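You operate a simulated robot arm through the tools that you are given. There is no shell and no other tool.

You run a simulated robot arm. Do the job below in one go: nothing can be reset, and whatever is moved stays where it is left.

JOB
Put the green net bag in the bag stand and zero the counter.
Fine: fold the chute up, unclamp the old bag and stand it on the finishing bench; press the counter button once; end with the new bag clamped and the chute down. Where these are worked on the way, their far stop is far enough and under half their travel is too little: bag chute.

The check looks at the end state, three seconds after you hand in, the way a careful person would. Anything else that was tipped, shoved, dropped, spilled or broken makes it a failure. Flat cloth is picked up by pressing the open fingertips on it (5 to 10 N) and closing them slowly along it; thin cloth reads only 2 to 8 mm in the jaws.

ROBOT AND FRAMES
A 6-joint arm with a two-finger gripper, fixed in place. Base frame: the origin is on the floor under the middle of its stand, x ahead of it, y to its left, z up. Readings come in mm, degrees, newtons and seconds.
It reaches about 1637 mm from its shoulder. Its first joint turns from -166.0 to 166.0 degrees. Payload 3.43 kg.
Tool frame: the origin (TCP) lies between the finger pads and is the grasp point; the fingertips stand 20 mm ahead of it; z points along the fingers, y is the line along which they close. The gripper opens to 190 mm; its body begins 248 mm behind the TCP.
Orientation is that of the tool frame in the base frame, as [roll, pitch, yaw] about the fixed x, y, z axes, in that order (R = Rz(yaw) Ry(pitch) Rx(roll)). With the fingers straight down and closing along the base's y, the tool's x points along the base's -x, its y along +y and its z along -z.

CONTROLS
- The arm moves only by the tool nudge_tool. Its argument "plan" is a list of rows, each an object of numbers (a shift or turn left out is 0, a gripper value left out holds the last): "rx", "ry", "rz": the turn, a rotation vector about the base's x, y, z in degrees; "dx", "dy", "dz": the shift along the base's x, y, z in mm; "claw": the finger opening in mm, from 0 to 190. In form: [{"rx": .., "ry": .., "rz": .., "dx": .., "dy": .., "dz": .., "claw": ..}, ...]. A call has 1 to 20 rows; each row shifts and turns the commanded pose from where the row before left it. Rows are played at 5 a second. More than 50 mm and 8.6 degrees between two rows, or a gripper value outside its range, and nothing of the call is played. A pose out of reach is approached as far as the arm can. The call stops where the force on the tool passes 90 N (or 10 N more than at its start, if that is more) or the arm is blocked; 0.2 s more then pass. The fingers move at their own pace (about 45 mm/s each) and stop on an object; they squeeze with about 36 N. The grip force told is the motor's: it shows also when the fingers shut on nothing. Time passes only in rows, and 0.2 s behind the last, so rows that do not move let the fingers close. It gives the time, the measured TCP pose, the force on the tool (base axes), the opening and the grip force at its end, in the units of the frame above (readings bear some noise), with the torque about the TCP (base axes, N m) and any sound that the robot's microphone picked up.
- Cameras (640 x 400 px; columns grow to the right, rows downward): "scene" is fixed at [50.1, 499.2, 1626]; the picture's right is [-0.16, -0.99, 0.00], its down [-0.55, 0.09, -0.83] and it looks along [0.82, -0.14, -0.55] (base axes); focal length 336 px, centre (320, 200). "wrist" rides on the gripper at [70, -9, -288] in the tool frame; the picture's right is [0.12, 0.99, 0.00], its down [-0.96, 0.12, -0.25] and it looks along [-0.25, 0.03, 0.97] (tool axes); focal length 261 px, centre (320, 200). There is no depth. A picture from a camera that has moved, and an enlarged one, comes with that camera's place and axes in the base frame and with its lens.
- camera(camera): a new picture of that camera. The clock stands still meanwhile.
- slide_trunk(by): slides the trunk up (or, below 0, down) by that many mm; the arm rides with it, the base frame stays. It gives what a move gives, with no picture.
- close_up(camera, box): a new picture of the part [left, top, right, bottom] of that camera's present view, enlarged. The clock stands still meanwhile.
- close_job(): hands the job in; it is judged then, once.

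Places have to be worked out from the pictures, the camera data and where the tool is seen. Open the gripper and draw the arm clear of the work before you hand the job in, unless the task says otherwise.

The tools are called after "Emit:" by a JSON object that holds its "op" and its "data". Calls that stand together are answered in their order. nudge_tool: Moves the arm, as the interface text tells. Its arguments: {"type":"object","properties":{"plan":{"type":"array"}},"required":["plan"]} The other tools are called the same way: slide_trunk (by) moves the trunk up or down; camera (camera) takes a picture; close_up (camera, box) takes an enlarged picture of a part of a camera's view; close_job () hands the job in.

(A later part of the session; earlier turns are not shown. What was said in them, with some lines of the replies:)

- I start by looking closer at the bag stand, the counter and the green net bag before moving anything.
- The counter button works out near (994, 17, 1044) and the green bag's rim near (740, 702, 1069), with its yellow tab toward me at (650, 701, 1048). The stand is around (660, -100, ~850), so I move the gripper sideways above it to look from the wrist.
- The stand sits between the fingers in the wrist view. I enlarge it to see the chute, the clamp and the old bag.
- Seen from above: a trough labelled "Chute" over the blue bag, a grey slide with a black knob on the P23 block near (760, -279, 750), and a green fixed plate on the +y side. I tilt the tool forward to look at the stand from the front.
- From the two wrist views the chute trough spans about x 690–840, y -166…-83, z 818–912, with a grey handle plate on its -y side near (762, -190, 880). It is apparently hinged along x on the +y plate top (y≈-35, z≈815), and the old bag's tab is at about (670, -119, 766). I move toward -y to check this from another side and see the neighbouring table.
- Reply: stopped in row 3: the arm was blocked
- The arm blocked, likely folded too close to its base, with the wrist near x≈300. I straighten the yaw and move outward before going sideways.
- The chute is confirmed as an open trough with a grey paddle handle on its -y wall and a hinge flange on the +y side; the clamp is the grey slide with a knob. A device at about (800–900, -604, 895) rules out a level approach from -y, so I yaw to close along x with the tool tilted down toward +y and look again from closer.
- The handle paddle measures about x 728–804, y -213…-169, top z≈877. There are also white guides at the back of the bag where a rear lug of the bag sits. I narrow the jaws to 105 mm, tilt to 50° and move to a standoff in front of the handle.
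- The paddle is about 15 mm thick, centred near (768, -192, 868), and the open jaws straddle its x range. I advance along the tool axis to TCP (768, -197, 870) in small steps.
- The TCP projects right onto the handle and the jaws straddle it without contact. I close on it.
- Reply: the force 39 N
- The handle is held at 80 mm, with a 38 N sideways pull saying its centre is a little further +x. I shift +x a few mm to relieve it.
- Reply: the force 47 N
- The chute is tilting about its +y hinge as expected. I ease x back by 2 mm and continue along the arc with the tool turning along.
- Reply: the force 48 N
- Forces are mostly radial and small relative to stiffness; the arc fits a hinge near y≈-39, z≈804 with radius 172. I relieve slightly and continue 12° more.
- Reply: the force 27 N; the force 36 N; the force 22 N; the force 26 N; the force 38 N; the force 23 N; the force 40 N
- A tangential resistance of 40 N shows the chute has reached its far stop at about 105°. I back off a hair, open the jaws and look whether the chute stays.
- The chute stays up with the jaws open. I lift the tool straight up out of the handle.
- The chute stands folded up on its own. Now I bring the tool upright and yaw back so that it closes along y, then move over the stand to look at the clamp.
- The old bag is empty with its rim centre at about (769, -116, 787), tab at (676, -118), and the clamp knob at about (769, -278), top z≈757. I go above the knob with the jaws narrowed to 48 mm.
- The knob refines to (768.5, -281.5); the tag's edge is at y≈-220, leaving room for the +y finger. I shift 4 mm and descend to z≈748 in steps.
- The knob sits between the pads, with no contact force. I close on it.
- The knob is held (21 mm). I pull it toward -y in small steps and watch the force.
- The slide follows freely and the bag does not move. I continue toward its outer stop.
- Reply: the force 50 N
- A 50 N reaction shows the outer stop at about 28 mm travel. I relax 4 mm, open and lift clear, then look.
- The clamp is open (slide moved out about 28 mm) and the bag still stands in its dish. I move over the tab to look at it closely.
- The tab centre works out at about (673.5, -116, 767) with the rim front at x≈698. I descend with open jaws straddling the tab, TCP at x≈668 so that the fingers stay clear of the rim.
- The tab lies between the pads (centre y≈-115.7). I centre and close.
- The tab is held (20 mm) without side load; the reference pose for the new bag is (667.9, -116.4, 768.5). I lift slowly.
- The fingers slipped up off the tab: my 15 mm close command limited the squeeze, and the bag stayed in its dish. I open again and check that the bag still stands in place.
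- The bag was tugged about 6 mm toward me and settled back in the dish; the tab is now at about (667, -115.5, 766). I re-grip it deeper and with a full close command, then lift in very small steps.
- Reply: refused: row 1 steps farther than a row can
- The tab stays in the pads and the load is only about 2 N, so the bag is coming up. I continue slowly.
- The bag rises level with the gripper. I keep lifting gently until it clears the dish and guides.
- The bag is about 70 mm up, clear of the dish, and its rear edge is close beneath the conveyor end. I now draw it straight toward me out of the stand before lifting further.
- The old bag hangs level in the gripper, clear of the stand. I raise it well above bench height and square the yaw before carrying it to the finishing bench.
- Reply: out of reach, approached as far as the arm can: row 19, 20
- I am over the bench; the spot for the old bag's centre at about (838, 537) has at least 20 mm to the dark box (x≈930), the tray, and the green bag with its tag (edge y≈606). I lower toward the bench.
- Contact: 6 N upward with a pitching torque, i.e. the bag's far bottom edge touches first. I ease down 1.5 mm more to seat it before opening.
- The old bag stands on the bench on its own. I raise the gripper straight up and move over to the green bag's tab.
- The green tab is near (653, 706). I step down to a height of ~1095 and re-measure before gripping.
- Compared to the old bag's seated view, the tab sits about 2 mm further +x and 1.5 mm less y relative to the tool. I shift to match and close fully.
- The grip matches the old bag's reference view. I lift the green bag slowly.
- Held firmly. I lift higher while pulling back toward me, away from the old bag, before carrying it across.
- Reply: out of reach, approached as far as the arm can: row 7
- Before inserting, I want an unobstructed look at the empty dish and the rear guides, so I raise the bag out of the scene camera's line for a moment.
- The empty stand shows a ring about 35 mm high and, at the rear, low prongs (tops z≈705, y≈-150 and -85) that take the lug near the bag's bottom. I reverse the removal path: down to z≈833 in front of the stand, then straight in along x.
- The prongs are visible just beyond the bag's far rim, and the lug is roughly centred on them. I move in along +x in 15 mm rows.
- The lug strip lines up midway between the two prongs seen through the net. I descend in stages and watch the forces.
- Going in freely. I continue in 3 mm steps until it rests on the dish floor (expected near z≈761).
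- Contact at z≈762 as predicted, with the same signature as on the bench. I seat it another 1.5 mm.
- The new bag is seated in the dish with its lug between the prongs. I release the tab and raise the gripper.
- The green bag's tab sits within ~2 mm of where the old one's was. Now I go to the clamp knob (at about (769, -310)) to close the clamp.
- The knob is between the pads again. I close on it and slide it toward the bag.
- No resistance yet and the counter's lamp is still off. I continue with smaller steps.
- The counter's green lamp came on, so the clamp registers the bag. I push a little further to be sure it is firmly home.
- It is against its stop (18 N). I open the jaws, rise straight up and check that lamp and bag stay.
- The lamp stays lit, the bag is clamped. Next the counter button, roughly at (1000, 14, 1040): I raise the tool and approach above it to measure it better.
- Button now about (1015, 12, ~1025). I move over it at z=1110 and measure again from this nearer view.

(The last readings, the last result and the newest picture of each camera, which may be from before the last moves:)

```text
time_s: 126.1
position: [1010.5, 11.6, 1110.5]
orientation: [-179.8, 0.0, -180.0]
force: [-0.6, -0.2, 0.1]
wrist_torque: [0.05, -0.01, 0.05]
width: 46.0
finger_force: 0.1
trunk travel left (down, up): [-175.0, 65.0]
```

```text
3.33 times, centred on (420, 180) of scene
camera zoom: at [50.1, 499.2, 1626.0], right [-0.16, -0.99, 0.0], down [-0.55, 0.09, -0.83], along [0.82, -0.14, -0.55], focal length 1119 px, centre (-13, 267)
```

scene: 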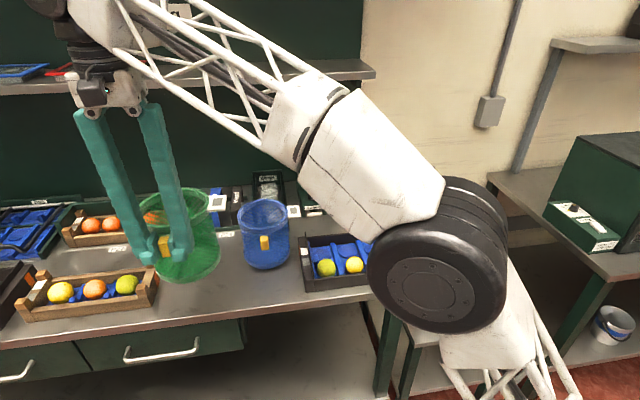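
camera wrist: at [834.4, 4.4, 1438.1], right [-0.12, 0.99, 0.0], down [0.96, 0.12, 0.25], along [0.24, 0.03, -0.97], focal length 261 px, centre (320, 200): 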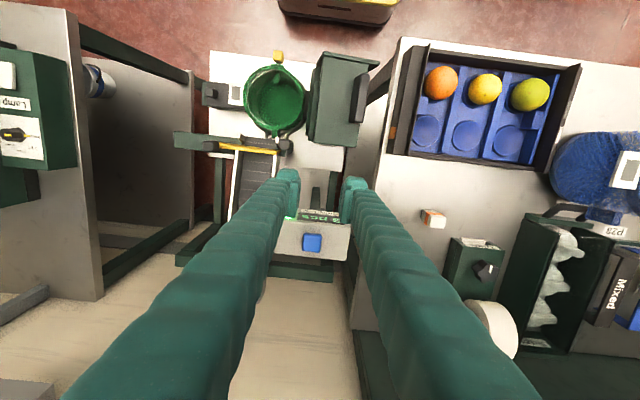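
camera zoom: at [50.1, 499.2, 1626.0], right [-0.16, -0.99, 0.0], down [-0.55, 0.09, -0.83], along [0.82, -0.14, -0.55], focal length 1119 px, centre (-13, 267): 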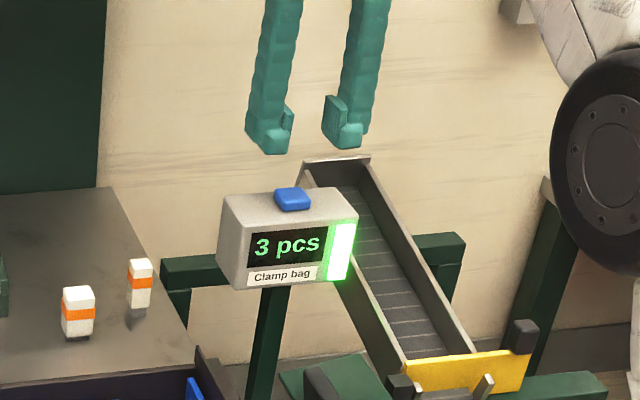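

Triangulating both views, the button top is at about (1017, 12.5, 1022), 34 mm wide. I close the fingers and bring the tips to ~15 mm above it.

Emit:
{"op": "nudge_tool", "data": {"plan": [{"dx": 6, "claw": 20}, {"claw": 0}, {"claw": 0}, {"dz": -25}, {"dz": -20}, {"dz": -8}, {"dx": 0}]}}

Emit:
{"op": "close_up", "data": {"camera": "wrist", "box": [240, 100, 400, 260]}}

Emit:
{"op": "close_up", "data": {"camera": "scene", "box": [360, 120, 480, 240]}}

```text
time_s: 127.7
position: [1016.7, 10.9, 1056.6]
orientation: [-179.9, 0.0, 179.9]
force: [0.4, 0.8, 0.4]
wrist_torque: [0.01, 0.02, 0.0]
width: 0.1
finger_force: 34.4
trunk travel left (down, up): [-175.0, 65.0]
```

```text
2.50 times, centred on (320, 180) of wrist
camera zoom: at [945.0, 3.6, 1345.4], right [-0.12, 0.99, 0.0], down [0.96, 0.12, 0.25], along [0.24, 0.03, -0.97], focal length 652 px, centre (320, 250)
```

zoom: 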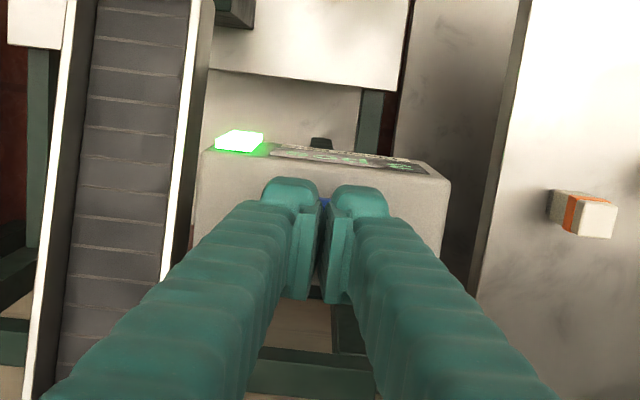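

```text
3.33 times, centred on (420, 180) of scene
camera zoom: at [50.1, 499.2, 1626.0], right [-0.16, -0.99, 0.0], down [-0.55, 0.09, -0.83], along [0.82, -0.14, -0.55], focal length 1119 px, centre (-13, 267)
```

zoom: 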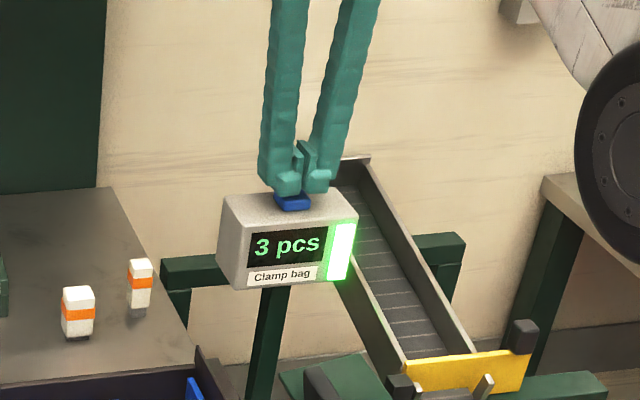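

The closed tips are over the button with 10–15 mm to go. I shift 3 mm toward +y to hedge the small disagreement between cameras and go down in 2 mm steps.

Emit:
{"op": "nudge_tool", "data": {"plan": [{"dy": 3, "dz": -4}, {"dz": -3}, {"dz": -2}, {"dz": -2}, {"dx": 0}]}}

Emit:
{"op": "close_up", "data": {"camera": "scene", "box": [380, 150, 450, 220]}}

```text
time_s: 128.9
position: [1017.8, 13.8, 1045.7]
orientation: [-179.9, -0.1, 180.0]
force: [-0.9, 0.8, 0.7]
wrist_torque: [0.02, 0.02, 0.0]
width: 6.3
finger_force: 34.4
trunk travel left (down, up): [-175.0, 65.0]
```

```text
5.71 times, centred on (415, 185) of scene
camera zoom: at [50.1, 499.2, 1626.0], right [-0.16, -0.99, 0.0], down [-0.55, 0.09, -0.83], along [0.82, -0.14, -0.55], focal length 1919 px, centre (-223, 286)
```

zoom: 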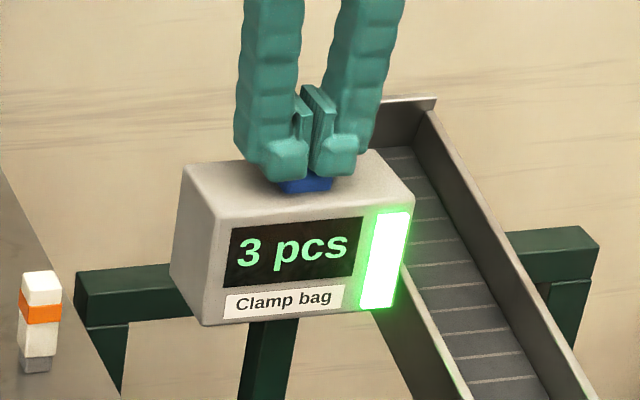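

The opening now reads 6 mm although commanded closed; I check the wrist view before going further.

Emit:
{"op": "close_up", "data": {"camera": "wrist", "box": [260, 120, 380, 240]}}

Emit:
{"op": "nudge_tool", "data": {"plan": [{"claw": 0}, {"claw": 0}]}}

```text
3.33 times, centred on (320, 180) of wrist
camera zoom: at [945.3, 6.9, 1334.4], right [-0.12, 0.99, 0.0], down [0.96, 0.12, 0.25], along [0.24, 0.03, -0.97], focal length 869 px, centre (320, 267)
```

zoom: 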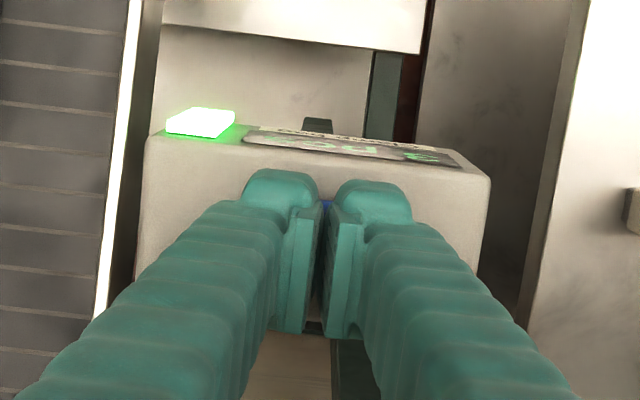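

```text
time_s: 129.5
position: [1017.9, 14.8, 1045.5]
orientation: [-179.9, 0.0, -180.0]
force: [-1.2, 0.1, 2.1]
wrist_torque: [-0.01, 0.02, 0.01]
width: 6.2
finger_force: 34.3
trunk travel left (down, up): [-175.0, 65.0]
```

Light contact has begun (about 2 N). I keep pressing in 1–2 mm steps.

Emit:
{"op": "nudge_tool", "data": {"plan": [{"dz": -1.5}, {"dz": -1.5}, {"dx": 0}]}}

Emit:
{"op": "close_up", "data": {"camera": "scene", "box": [380, 150, 450, 220]}}

```text
time_s: 130.3
position: [1016.1, 13.9, 1042.6]
orientation: [-179.8, 0.0, 180.0]
force: [1.0, 0.2, 4.7]
wrist_torque: [0.03, -0.04, 0.01]
width: 6.1
finger_force: 34.3
trunk travel left (down, up): [-175.0, 65.0]
heard: click
```

```text
5.71 times, centred on (415, 185) of scene
camera zoom: at [50.1, 499.2, 1626.0], right [-0.16, -0.99, 0.0], down [-0.55, 0.09, -0.83], along [0.82, -0.14, -0.55], focal length 1919 px, centre (-223, 286)
```

zoom: 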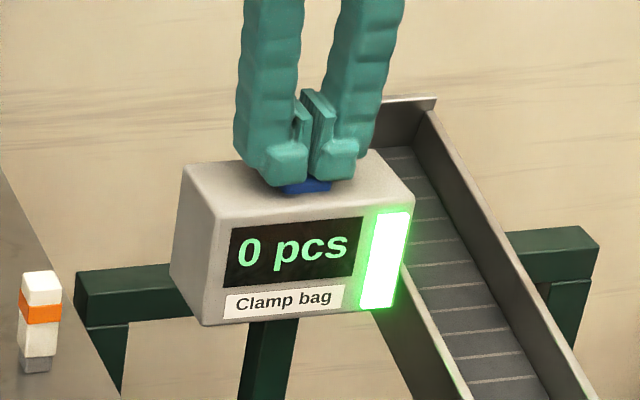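

Click heard and the display reads "0 pcs". I lift straight off, move back over the folded chute, and turn the tool to the orientation used at its far stop.

Emit:
{"op": "nudge_tool", "data": {"plan": [{"dz": 8}, {"dz": 20}, {"dz": 35}, {"dz": 40}, {"dz": 40, "dx": -10}, {"dx": -40, "dy": 10}, {"dx": -42, "dy": 12}, {"dx": -42, "dy": 14}, {"dx": -42, "dy": 14, "claw": 105}, {"dx": -42, "dy": 14, "claw": 105}, {"dx": -28, "dy": 14}, {"dx": 0}]}}

Emit:
{"op": "close_up", "data": {"camera": "scene", "box": [360, 120, 520, 330]}}

```text
time_s: 132.9
position: [751.7, 93.1, 1166.7]
orientation: [-179.9, 0.0, -180.0]
force: [-0.1, 0.3, 0.5]
wrist_torque: [0.0, -0.02, 0.02]
width: 87.8
finger_force: 0.0
out of reach, approached as far as the arm can: row 4, 5
trunk travel left (down, up): [-175.0, 65.0]
```

```text
1.90 times, centred on (440, 225) of scene
camera zoom: at [50.1, 499.2, 1626.0], right [-0.16, -0.99, 0.0], down [-0.55, 0.09, -0.83], along [0.82, -0.14, -0.55], focal length 640 px, centre (91, 152)
```

zoom: 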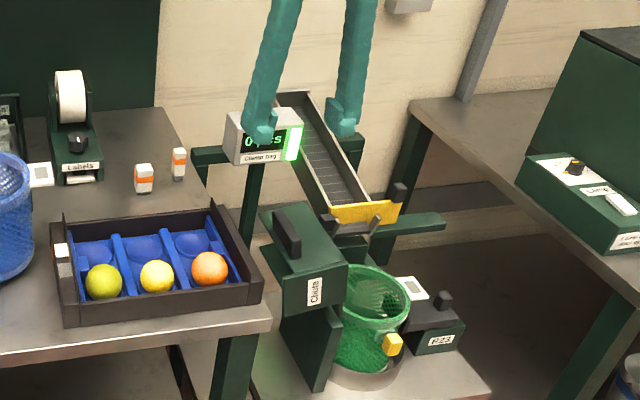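

Emit:
{"op": "nudge_tool", "data": {"plan": [{"rz": 8.2, "dx": 3, "claw": 105}, {"rz": 8.2, "dx": 3}, {"rz": 8.2, "dx": 3}, {"rz": 8.2, "dx": 3}, {"rz": 8.2, "dx": 3}, {"rz": 8.2, "dx": 2.6}, {"rz": 8.2}, {"rz": 8.2}, {"rz": 8.2}, {"rz": 8.2}, {"rz": 7.8}, {"rx": -8.2}, {"rx": -8.2}, {"rx": -8.2}, {"rx": -8.2}, {"rx": -8.2}, {"rx": -8.2}, {"rx": -7.9}, {"dx": 0}]}}

Emit:
{"op": "camera", "data": {"camera": "wrist"}}

Emit:
{"op": "close_up", "data": {"camera": "scene", "box": [360, 120, 520, 330]}}

```text
time_s: 136.9
position: [769.9, 91.7, 1165.9]
orientation: [-179.5, -57.2, -90.4]
force: [0.6, -0.4, -0.2]
wrist_torque: [-0.03, 0.01, -0.04]
width: 105.2
finger_force: 0.0
trunk travel left (down, up): [-175.0, 65.0]
```

```text
taken
camera wrist: at [776.3, 296.3, 1382.4], right [-0.99, -0.06, 0.1], down [-0.11, 0.73, -0.68], along [-0.03, -0.68, -0.73], focal length 261 px, centre (320, 200)
```

wrist: 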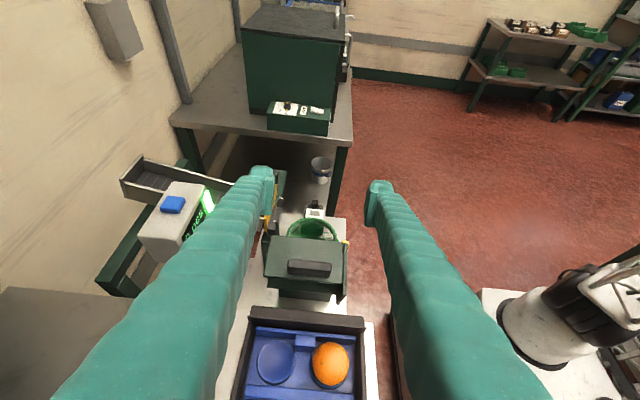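

```text
1.90 times, centred on (440, 225) of scene
camera zoom: at [50.1, 499.2, 1626.0], right [-0.16, -0.99, 0.0], down [-0.55, 0.09, -0.83], along [0.82, -0.14, -0.55], focal length 640 px, centre (91, 152)
```

zoom: 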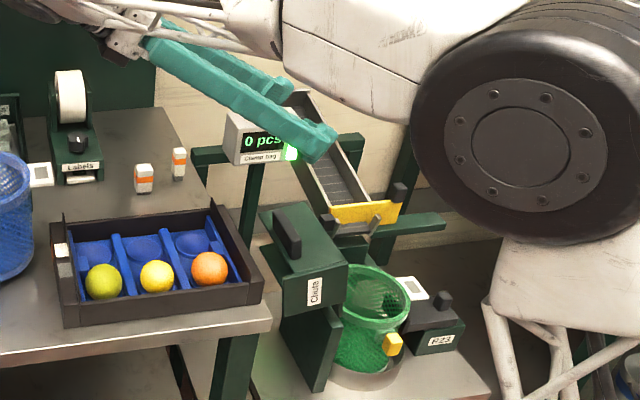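

I retrace the earlier retreat downward so the jaws straddle the handle again, stopping just short for a check.

Emit:
{"op": "nudge_tool", "data": {"plan": [{"dz": -35}, {"dz": -35}, {"dz": -40}, {"dz": -40}, {"dy": -5, "dz": -30}, {"dx": 0}]}}

Emit:
{"op": "close_up", "data": {"camera": "wrist", "box": [220, 120, 420, 320]}}

Emit:
{"op": "close_up", "data": {"camera": "scene", "box": [380, 140, 500, 300]}}

```text
time_s: 138.3
position: [770.2, 87.2, 985.8]
orientation: [-179.5, -57.0, -90.4]
force: [0.1, -0.2, 0.8]
wrist_torque: [-0.04, 0.01, -0.03]
width: 105.0
finger_force: 0.1
trunk travel left (down, up): [-175.0, 65.0]
```

```text
2.00 times, centred on (320, 220) of wrist
camera zoom: at [775.5, 290.6, 1202.4], right [-0.99, -0.06, 0.1], down [-0.11, 0.73, -0.67], along [-0.03, -0.68, -0.73], focal length 521 px, centre (320, 160)
```

zoom: 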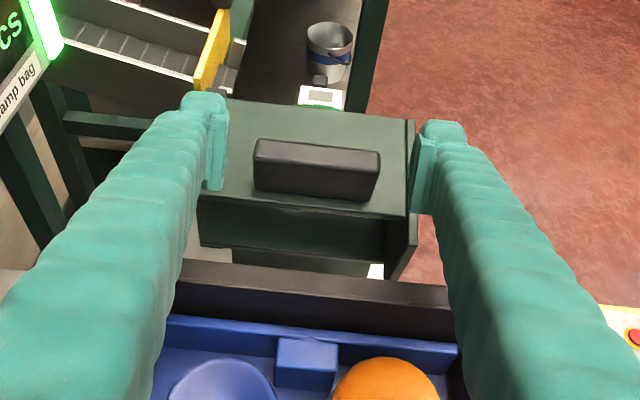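

```text
2.50 times, centred on (440, 220) of scene
camera zoom: at [50.1, 499.2, 1626.0], right [-0.16, -0.99, 0.0], down [-0.55, 0.09, -0.83], along [0.82, -0.14, -0.55], focal length 840 px, centre (20, 150)
```

zoom: 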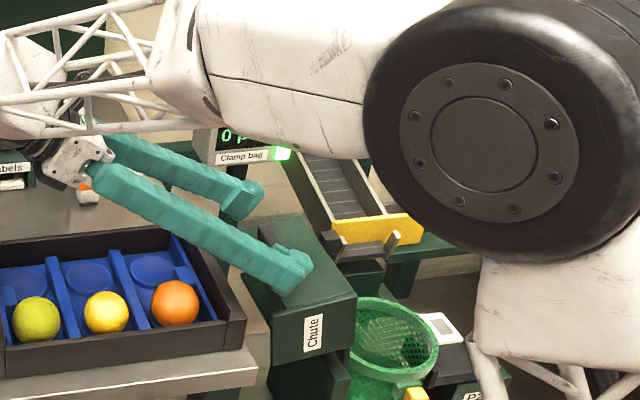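

Emit:
{"op": "nudge_tool", "data": {"plan": [{"dy": -5, "dz": -18}, {"dy": -5, "dz": -10}, {"dy": -3, "dz": -5}, {"dx": 0}]}}

Emit:
{"op": "close_up", "data": {"camera": "wrist", "box": [220, 120, 420, 320]}}

```text
time_s: 139.3
position: [768.6, 74.1, 953.8]
orientation: [-179.5, -57.2, -90.4]
force: [-0.2, 0.9, 0.6]
wrist_torque: [0.0, 0.0, -0.01]
width: 105.2
finger_force: 0.0
trunk travel left (down, up): [-175.0, 65.0]
```

```text
2.00 times, centred on (320, 220) of wrist
camera zoom: at [775.8, 277.4, 1169.6], right [-0.99, -0.06, 0.1], down [-0.11, 0.73, -0.67], along [-0.03, -0.68, -0.73], focal length 521 px, centre (320, 160)
```

zoom: 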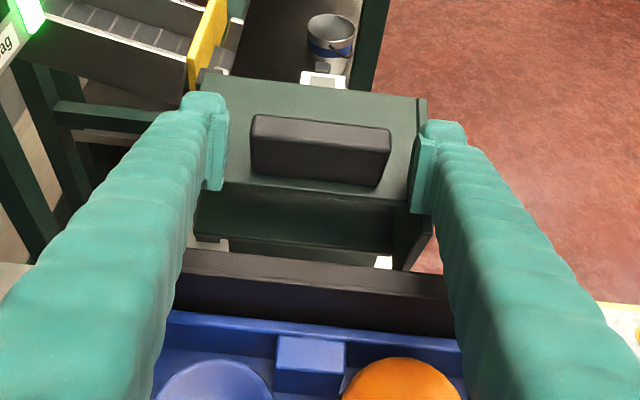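

The view matches the one at release. I close on the handle.

Emit:
{"op": "nudge_tool", "data": {"plan": [{"claw": 95}, {"claw": 85}, {"claw": 70}, {"claw": 60}, {"claw": 60}, {"dx": 0}]}}

```text
time_s: 140.7
position: [770.3, 73.4, 954.3]
orientation: [-179.5, -57.2, -90.4]
force: [9.9, 1.0, 2.7]
wrist_torque: [-0.07, 0.08, 0.03]
width: 79.3
finger_force: 44.5
trunk travel left (down, up): [-175.0, 65.0]
```

The handle is held. From the recorded positions the hinge is at y≈-31.8, z≈807.2; the grip radius is now about 181 mm. I start back along that arc with the tool turning along.

Emit:
{"op": "nudge_tool", "data": {"plan": [{"rx": 3, "dx": 0.4, "dy": -7.8, "dz": 5.3}, {"rx": 3, "dy": -8.1, "dz": 4.9}, {"rx": 3, "dy": -8.3, "dz": 4.5}, {"dx": 0}]}}

```text
time_s: 141.7
position: [770.4, 49.7, 968.1]
orientation: [-179.7, -48.0, -90.3]
force: [-0.7, -4.9, -10.7]
wrist_torque: [0.01, -0.38, -0.26]
width: 79.1
finger_force: 45.1
trunk travel left (down, up): [-175.0, 65.0]
```

Emit:
{"op": "nudge_tool", "data": {"plan": [{"rx": 3, "dy": -8.8, "dz": 3.7}, {"rx": 3, "dy": -8.8, "dz": 3.4}, {"rx": 3, "dy": -9.0, "dz": 3.0}, {"rx": 3, "dy": -9.1, "dz": 2.6}, {"dx": 0}]}}

```text
time_s: 142.9
position: [770.9, 13.6, 981.9]
orientation: [-179.8, -36.1, -90.3]
force: [-4.9, -5.9, -13.5]
wrist_torque: [-0.52, -0.08, -0.34]
width: 79.1
finger_force: 45.0
trunk travel left (down, up): [-175.0, 65.0]
```

Emit:
{"op": "nudge_tool", "data": {"plan": [{"rx": 3, "dy": -9.3, "dz": 1.5}, {"rx": 3, "dy": -9.3, "dz": 1.5}, {"rx": 3, "dy": -9.4, "dz": 1.1}, {"rx": 3, "dy": -9.4, "dz": 0.5}, {"dx": 0}]}}

Emit:
{"op": "close_up", "data": {"camera": "scene", "box": [380, 120, 540, 320]}}

```text
time_s: 144.1
position: [770.1, -24.1, 985.4]
orientation: [-179.8, -24.0, -90.3]
force: [-7.6, -3.7, -4.8]
wrist_torque: [-0.68, 0.19, -0.14]
width: 78.9
finger_force: 45.4
trunk travel left (down, up): [-175.0, 65.0]
```

```text
2.00 times, centred on (460, 220) of scene
camera zoom: at [50.1, 499.2, 1626.0], right [-0.16, -0.99, 0.0], down [-0.55, 0.09, -0.83], along [0.82, -0.14, -0.55], focal length 672 px, centre (40, 160)
```

zoom: 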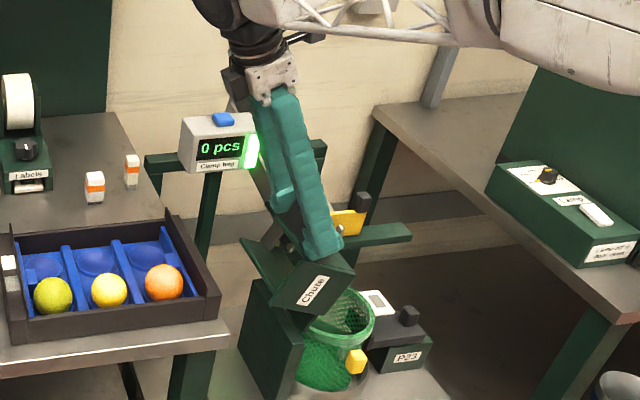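

Emit:
{"op": "nudge_tool", "data": {"plan": [{"rx": 3, "dx": -0.3, "dy": -9.5, "dz": 0.1}, {"rx": 3, "dy": -9.4, "dz": -0.4}, {"rx": 3, "dy": -9.4, "dz": -0.9}, {"rx": 3, "dy": -9.3, "dz": -1.4}, {"dx": 0}]}}

```text
time_s: 145.3
position: [769.7, -61.4, 983.3]
orientation: [-179.8, -12.1, -90.2]
force: [-3.1, -1.8, -5.7]
wrist_torque: [-0.41, 0.0, -0.08]
width: 79.3
finger_force: 44.8
trunk travel left (down, up): [-175.0, 65.0]
```

Emit:
{"op": "nudge_tool", "data": {"plan": [{"rx": 3, "dy": -9.3, "dz": -1.8}, {"rx": 3, "dy": -9.1, "dz": -2.3}, {"rx": 3, "dy": -9.0, "dz": -2.8}, {"rx": 3, "dy": -8.9, "dz": -3.2}, {"dx": 0}]}}

```text
time_s: 146.5
position: [769.7, -97.3, 973.8]
orientation: [-179.8, -0.1, -90.2]
force: [4.1, 3.5, -9.2]
wrist_torque: [-0.15, -0.02, -0.39]
width: 78.9
finger_force: 45.0
trunk travel left (down, up): [-175.0, 65.0]
```

Emit:
{"op": "nudge_tool", "data": {"plan": [{"rx": 3, "dy": -8.6, "dz": -3.8}, {"rx": 3, "dy": -8.4, "dz": -4.2}, {"rx": 3, "dy": -8.2, "dz": -4.6}, {"rx": 3, "dy": -8.0, "dz": -5.0}, {"dx": 0}]}}

Emit:
{"op": "close_up", "data": {"camera": "scene", "box": [400, 140, 540, 320]}}

```text
time_s: 147.7
position: [769.3, -132.1, 955.5]
orientation: [-179.9, 11.8, -90.4]
force: [7.8, -3.4, 1.5]
wrist_torque: [-0.22, 0.24, 0.0]
width: 79.0
finger_force: 45.0
trunk travel left (down, up): [-175.0, 65.0]
```

```text
2.22 times, centred on (470, 230) of scene
camera zoom: at [50.1, 499.2, 1626.0], right [-0.16, -0.99, 0.0], down [-0.55, 0.09, -0.83], along [0.82, -0.14, -0.55], focal length 746 px, centre (-13, 133)
```

zoom: 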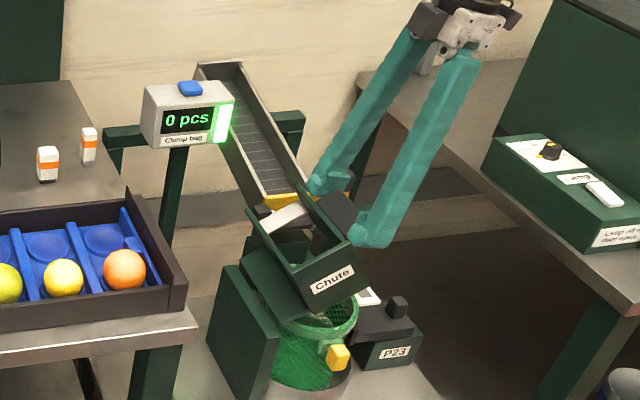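

Emit:
{"op": "nudge_tool", "data": {"plan": [{"rx": 3, "dy": -7.7, "dz": -5.4}, {"rx": 3, "dy": -7.4, "dz": -5.8}, {"rx": 3, "dy": -7.2, "dz": -6.2}, {"rx": 3, "dy": -6.8, "dz": -6.5}, {"dx": 0}]}}

```text
time_s: 148.9
position: [768.8, -161.0, 931.2]
orientation: [-180.0, 23.9, -90.2]
force: [18.2, -10.3, 5.8]
wrist_torque: [-0.28, 0.2, -0.14]
width: 79.2
finger_force: 44.6
trunk travel left (down, up): [-175.0, 65.0]
```

Emit:
{"op": "nudge_tool", "data": {"plan": [{"rx": 3, "dx": 0.7, "dy": -6.9, "dz": -6.6}, {"rx": 3, "dy": -6.2, "dz": -7.1}, {"rx": 3, "dy": -5.8, "dz": -7.5}, {"rx": 3, "dy": -5.4, "dz": -7.8}, {"dx": 0}]}}

```text
time_s: 150.1
position: [769.7, -184.7, 902.5]
orientation: [180.0, 36.0, -90.4]
force: [8.5, -8.0, 1.2]
wrist_torque: [-0.43, 0.47, -0.17]
width: 79.3
finger_force: 44.9
trunk travel left (down, up): [-175.0, 65.0]
```

Emit:
{"op": "nudge_tool", "data": {"plan": [{"rx": 3, "dy": -5.1, "dz": -8.0}, {"rx": 3, "dy": -4.6, "dz": -8.4}, {"dx": 0}]}}

Emit:
{"op": "close_up", "data": {"camera": "scene", "box": [410, 180, 530, 320]}}

```text
time_s: 150.9
position: [770.5, -193.1, 886.6]
orientation: [179.8, 41.9, -90.3]
force: [1.7, -5.1, -1.2]
wrist_torque: [-0.21, 0.56, 0.05]
width: 79.1
finger_force: 44.7
trunk travel left (down, up): [-175.0, 65.0]
```

```text
2.86 times, centred on (470, 250) of scene
camera zoom: at [50.1, 499.2, 1626.0], right [-0.16, -0.99, 0.0], down [-0.55, 0.09, -0.83], along [0.82, -0.14, -0.55], focal length 959 px, centre (-109, 57)
```

zoom: 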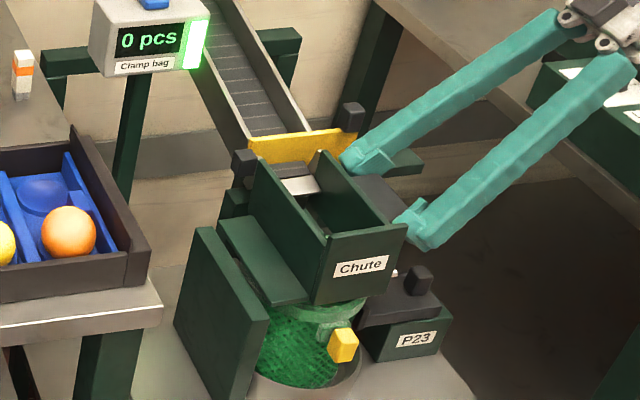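

About 5° remain. I finish in small rows, watching for the lower stop.

Emit:
{"op": "nudge_tool", "data": {"plan": [{"rx": 1.5, "dy": -2.0, "dz": -4.3}, {"rx": 1.5, "dy": -2.0, "dz": -4.3}, {"dx": 0}]}}

```text
time_s: 151.7
position: [770.1, -198.4, 878.6]
orientation: [179.8, 44.9, -90.4]
force: [-8.9, -2.4, -0.5]
wrist_torque: [-0.35, 0.46, 0.19]
width: 79.0
finger_force: 44.9
trunk travel left (down, up): [-175.0, 65.0]
```

Emit:
{"op": "nudge_tool", "data": {"plan": [{"rx": 1.2, "dx": -0.3, "dy": -1.5, "dz": -3.5}, {"rx": 1.0, "dy": -1.2, "dz": -2.5}, {"dx": 0}]}}

Emit:
{"op": "close_up", "data": {"camera": "scene", "box": [410, 180, 530, 320]}}

```text
time_s: 152.5
position: [769.7, -199.5, 873.2]
orientation: [180.0, 47.1, -90.2]
force: [-4.6, 13.8, 40.5]
wrist_torque: [0.0, 0.04, 0.07]
width: 79.9
finger_force: 44.4
trunk travel left (down, up): [-175.0, 65.0]
```

```text
2.86 times, centred on (470, 250) of scene
camera zoom: at [50.1, 499.2, 1626.0], right [-0.16, -0.99, 0.0], down [-0.55, 0.09, -0.83], along [0.82, -0.14, -0.55], focal length 959 px, centre (-109, 57)
```

zoom: 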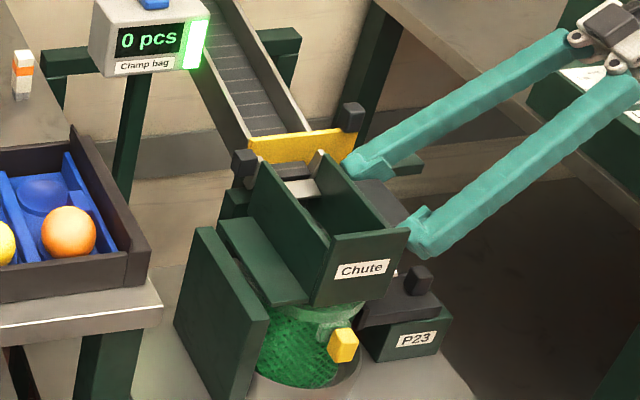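

A 42 N upward reaction shows the chute is on its lower stop, matching its original look. I unload 1.5 mm, open, and retreat along the tool axis.

Emit:
{"op": "nudge_tool", "data": {"plan": [{"dy": 0.4, "dz": 1.4}, {"claw": 90}, {"claw": 105}, {"claw": 105}, {"dx": 0}, {"dy": -7, "dz": 6.5}, {"dy": -14, "dz": 13}, {"dy": -22, "dz": 20}, {"dy": -22, "dz": 20}, {"dy": -22, "dz": 25}, {"dy": -10, "dz": 35}, {"dz": 40}, {"dz": 40}, {"dx": 0}]}}

Emit:
{"op": "close_up", "data": {"camera": "scene", "box": [380, 160, 540, 330]}}

Emit:
{"op": "camera", "data": {"camera": "wrist"}}

```text
time_s: 155.5
position: [770.4, -296.6, 1073.8]
orientation: [179.9, 47.1, -90.3]
force: [0.1, 0.0, -0.4]
wrist_torque: [-0.06, -0.01, -0.03]
width: 105.0
finger_force: 0.0
trunk travel left (down, up): [-175.0, 65.0]
```

```text
2.35 times, centred on (460, 245) of scene
camera zoom: at [50.1, 499.2, 1626.0], right [-0.16, -0.99, 0.0], down [-0.55, 0.09, -0.83], along [0.82, -0.14, -0.55], focal length 790 px, centre (-9, 94)
```

zoom: 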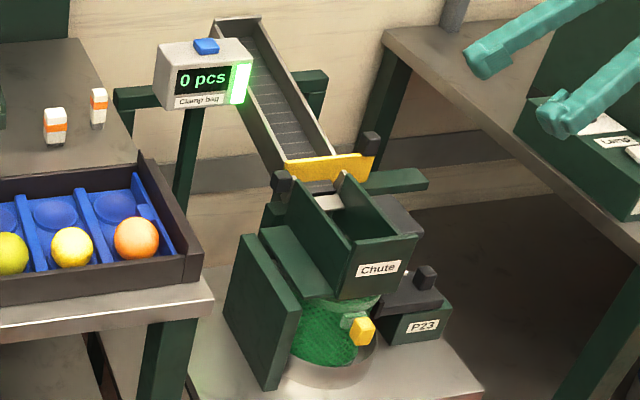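

```text
taken
camera wrist: at [776.9, -555.7, 1218.1], right [-0.99, -0.08, -0.09], down [-0.11, 0.47, 0.87], along [-0.03, 0.88, -0.48], focal length 261 px, centre (320, 200)
```

wrist: 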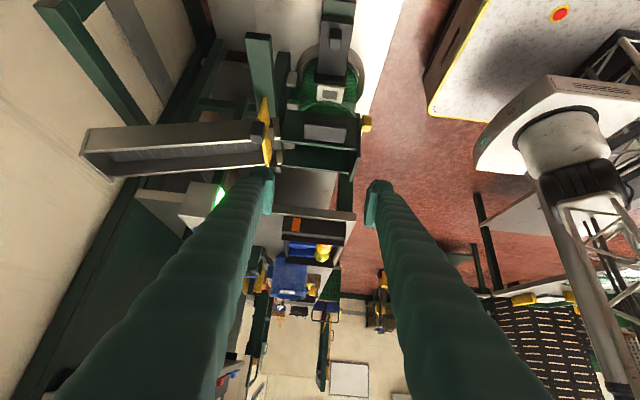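

Chute down, counter at 0, lamp green. I check the details up close, then draw the arm upright and clear.

Emit:
{"op": "close_up", "data": {"camera": "wrist", "box": [260, 20, 400, 180]}}

Emit:
{"op": "nudge_tool", "data": {"plan": [{"dz": 40}, {"dz": 40}, {"rx": -8, "dz": 30}, {"rx": -8, "dz": 20}, {"rx": -8, "dz": 10}, {"rx": -8}, {"rx": -8}, {"rx": -7.1}, {"dx": -20, "dy": 20}, {"rz": -8, "dx": -20, "dy": 30}, {"rz": -8, "dx": -20, "dy": 30}, {"rz": -8, "dx": -20, "dy": 30}, {"rz": -8, "dx": -20, "dy": 30}, {"rz": -8, "dx": -20, "dy": 30}, {"rz": -8, "dx": -20, "dy": 30}, {"rz": -8, "dx": -20, "dy": 30}, {"rz": -8, "dy": 30}, {"rz": -8, "dy": 30}, {"rz": -8, "dy": 30}, {"dx": 0}]}}

Emit:
{"op": "camera", "data": {"camera": "scene"}}

Emit:
{"op": "camera", "data": {"camera": "wrist"}}

```text
2.50 times, centred on (330, 100) of wrist
camera zoom: at [776.9, -555.7, 1218.1], right [-0.99, -0.08, -0.09], down [-0.11, 0.47, 0.87], along [-0.03, 0.88, -0.48], focal length 652 px, centre (295, 450)
```

zoom: 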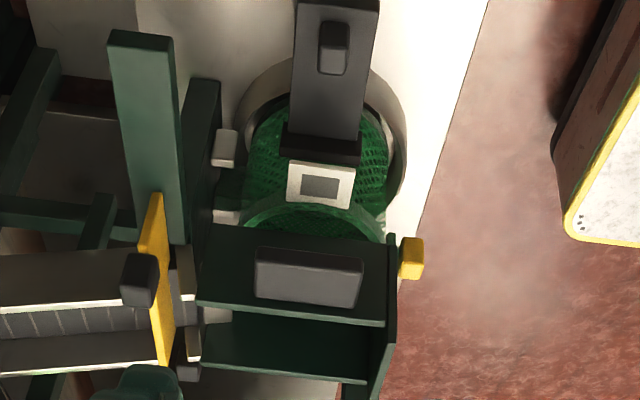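

```text
time_s: 159.7
position: [604.5, 40.0, 1186.4]
orientation: [-179.9, 0.0, -170.3]
force: [0.4, -0.5, 0.0]
wrist_torque: [0.02, 0.04, 0.01]
width: 104.9
finger_force: 0.0
out of reach, approached as far as the arm can: row 2, 3
trunk travel left (down, up): [-175.0, 65.0]
```

```text
taken
```

scene: 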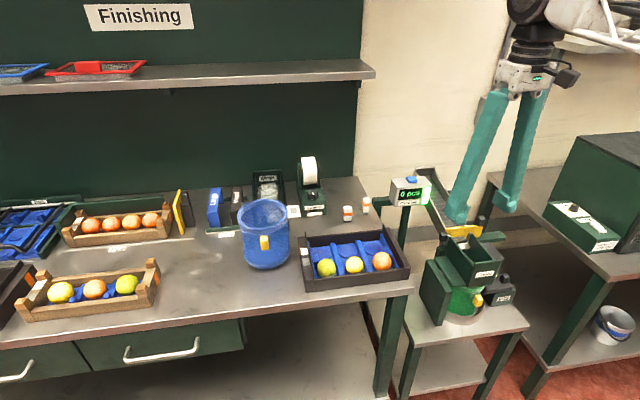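

```text
taken
camera wrist: at [535.6, 21.5, 1476.5], right [-0.28, 0.96, 0.0], down [0.93, 0.28, 0.25], along [0.24, 0.07, -0.97], focal length 261 px, centre (320, 200)
```

wrist: 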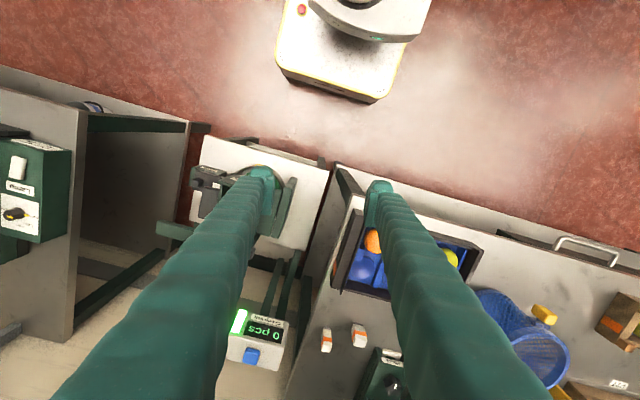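

The lug sits between the white prongs and the clamp rests on the bag. I raise the arm a bit more, back near its starting place with the gripper open, and take one last look at both bags.

Emit:
{"op": "nudge_tool", "data": {"plan": [{"rz": -5, "dy": 30, "dz": 20, "claw": 140}, {"rz": -4.7, "dy": 30, "dz": 30, "dx": -10, "claw": 180}, {"dy": 35, "dz": 30, "dx": -15}, {"dy": 35, "dz": 30, "dx": -15}, {"dy": 30, "dz": 30, "dx": -10}, {"dx": 0}, {"dx": 0}]}}

Emit:
{"op": "close_up", "data": {"camera": "scene", "box": [200, 160, 420, 320]}}

Emit:
{"op": "close_up", "data": {"camera": "scene", "box": [380, 160, 530, 330]}}

```text
time_s: 161.3
position: [555.2, 201.4, 1328.0]
orientation: [-179.8, 0.0, -179.9]
force: [1.2, 0.2, -0.5]
wrist_torque: [-0.01, -0.03, 0.03]
width: 179.6
finger_force: 0.1
trunk travel left (down, up): [-175.0, 65.0]
```

```text
2.50 times, centred on (310, 240) of scene
camera zoom: at [50.1, 499.2, 1626.0], right [-0.16, -0.99, 0.0], down [-0.55, 0.09, -0.83], along [0.82, -0.14, -0.55], focal length 840 px, centre (345, 100)
```

zoom: 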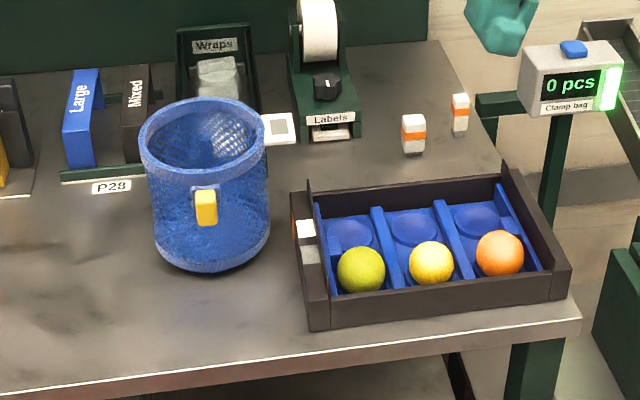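

```text
2.35 times, centred on (455, 245) of scene
camera zoom: at [50.1, 499.2, 1626.0], right [-0.16, -0.99, 0.0], down [-0.55, 0.09, -0.83], along [0.82, -0.14, -0.55], focal length 790 px, centre (2, 94)
```

zoom: 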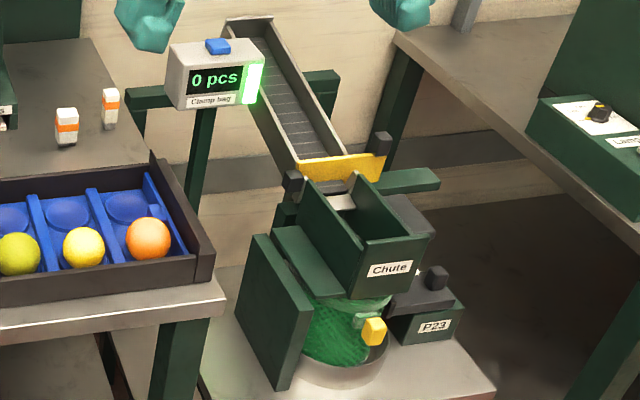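

The old blue bag stands upright and free on the finishing bench. The green bag is clamped in the stand with the chute down, the counter shows 0 pcs with its lamp green, and the arm is clear with the gripper open. I hand the job in.

Emit:
{"op": "close_job", "data": {}}

```text
The job is handed in.
```

The green net bag is clamped in the bag stand with the chute folded down, and the counter reads 0 pcs with its lamp green. The job has been handed in. I have not seen the check's result.

- **Old bag:** the blue bag was empty and stands upright on the finishing bench, clear of the fruit tray and the dark box. On the first lift the fingers slipped off its tab and it dropped back into the dish a few millimetres off. The second grip held, and nothing else was disturbed.
- **New bag:** it sits within about 2 mm of where the old one was, its lug between the rear prongs, with the clamp pushed to its stop.
- **Chute:** it was folded up to its far stop before the swap and lowered to its bottom stop afterwards.
- **Counter:** the button was pressed once. It clicked and the display went from 3 pcs to 0.

The arm is clear of the work with the gripper open.
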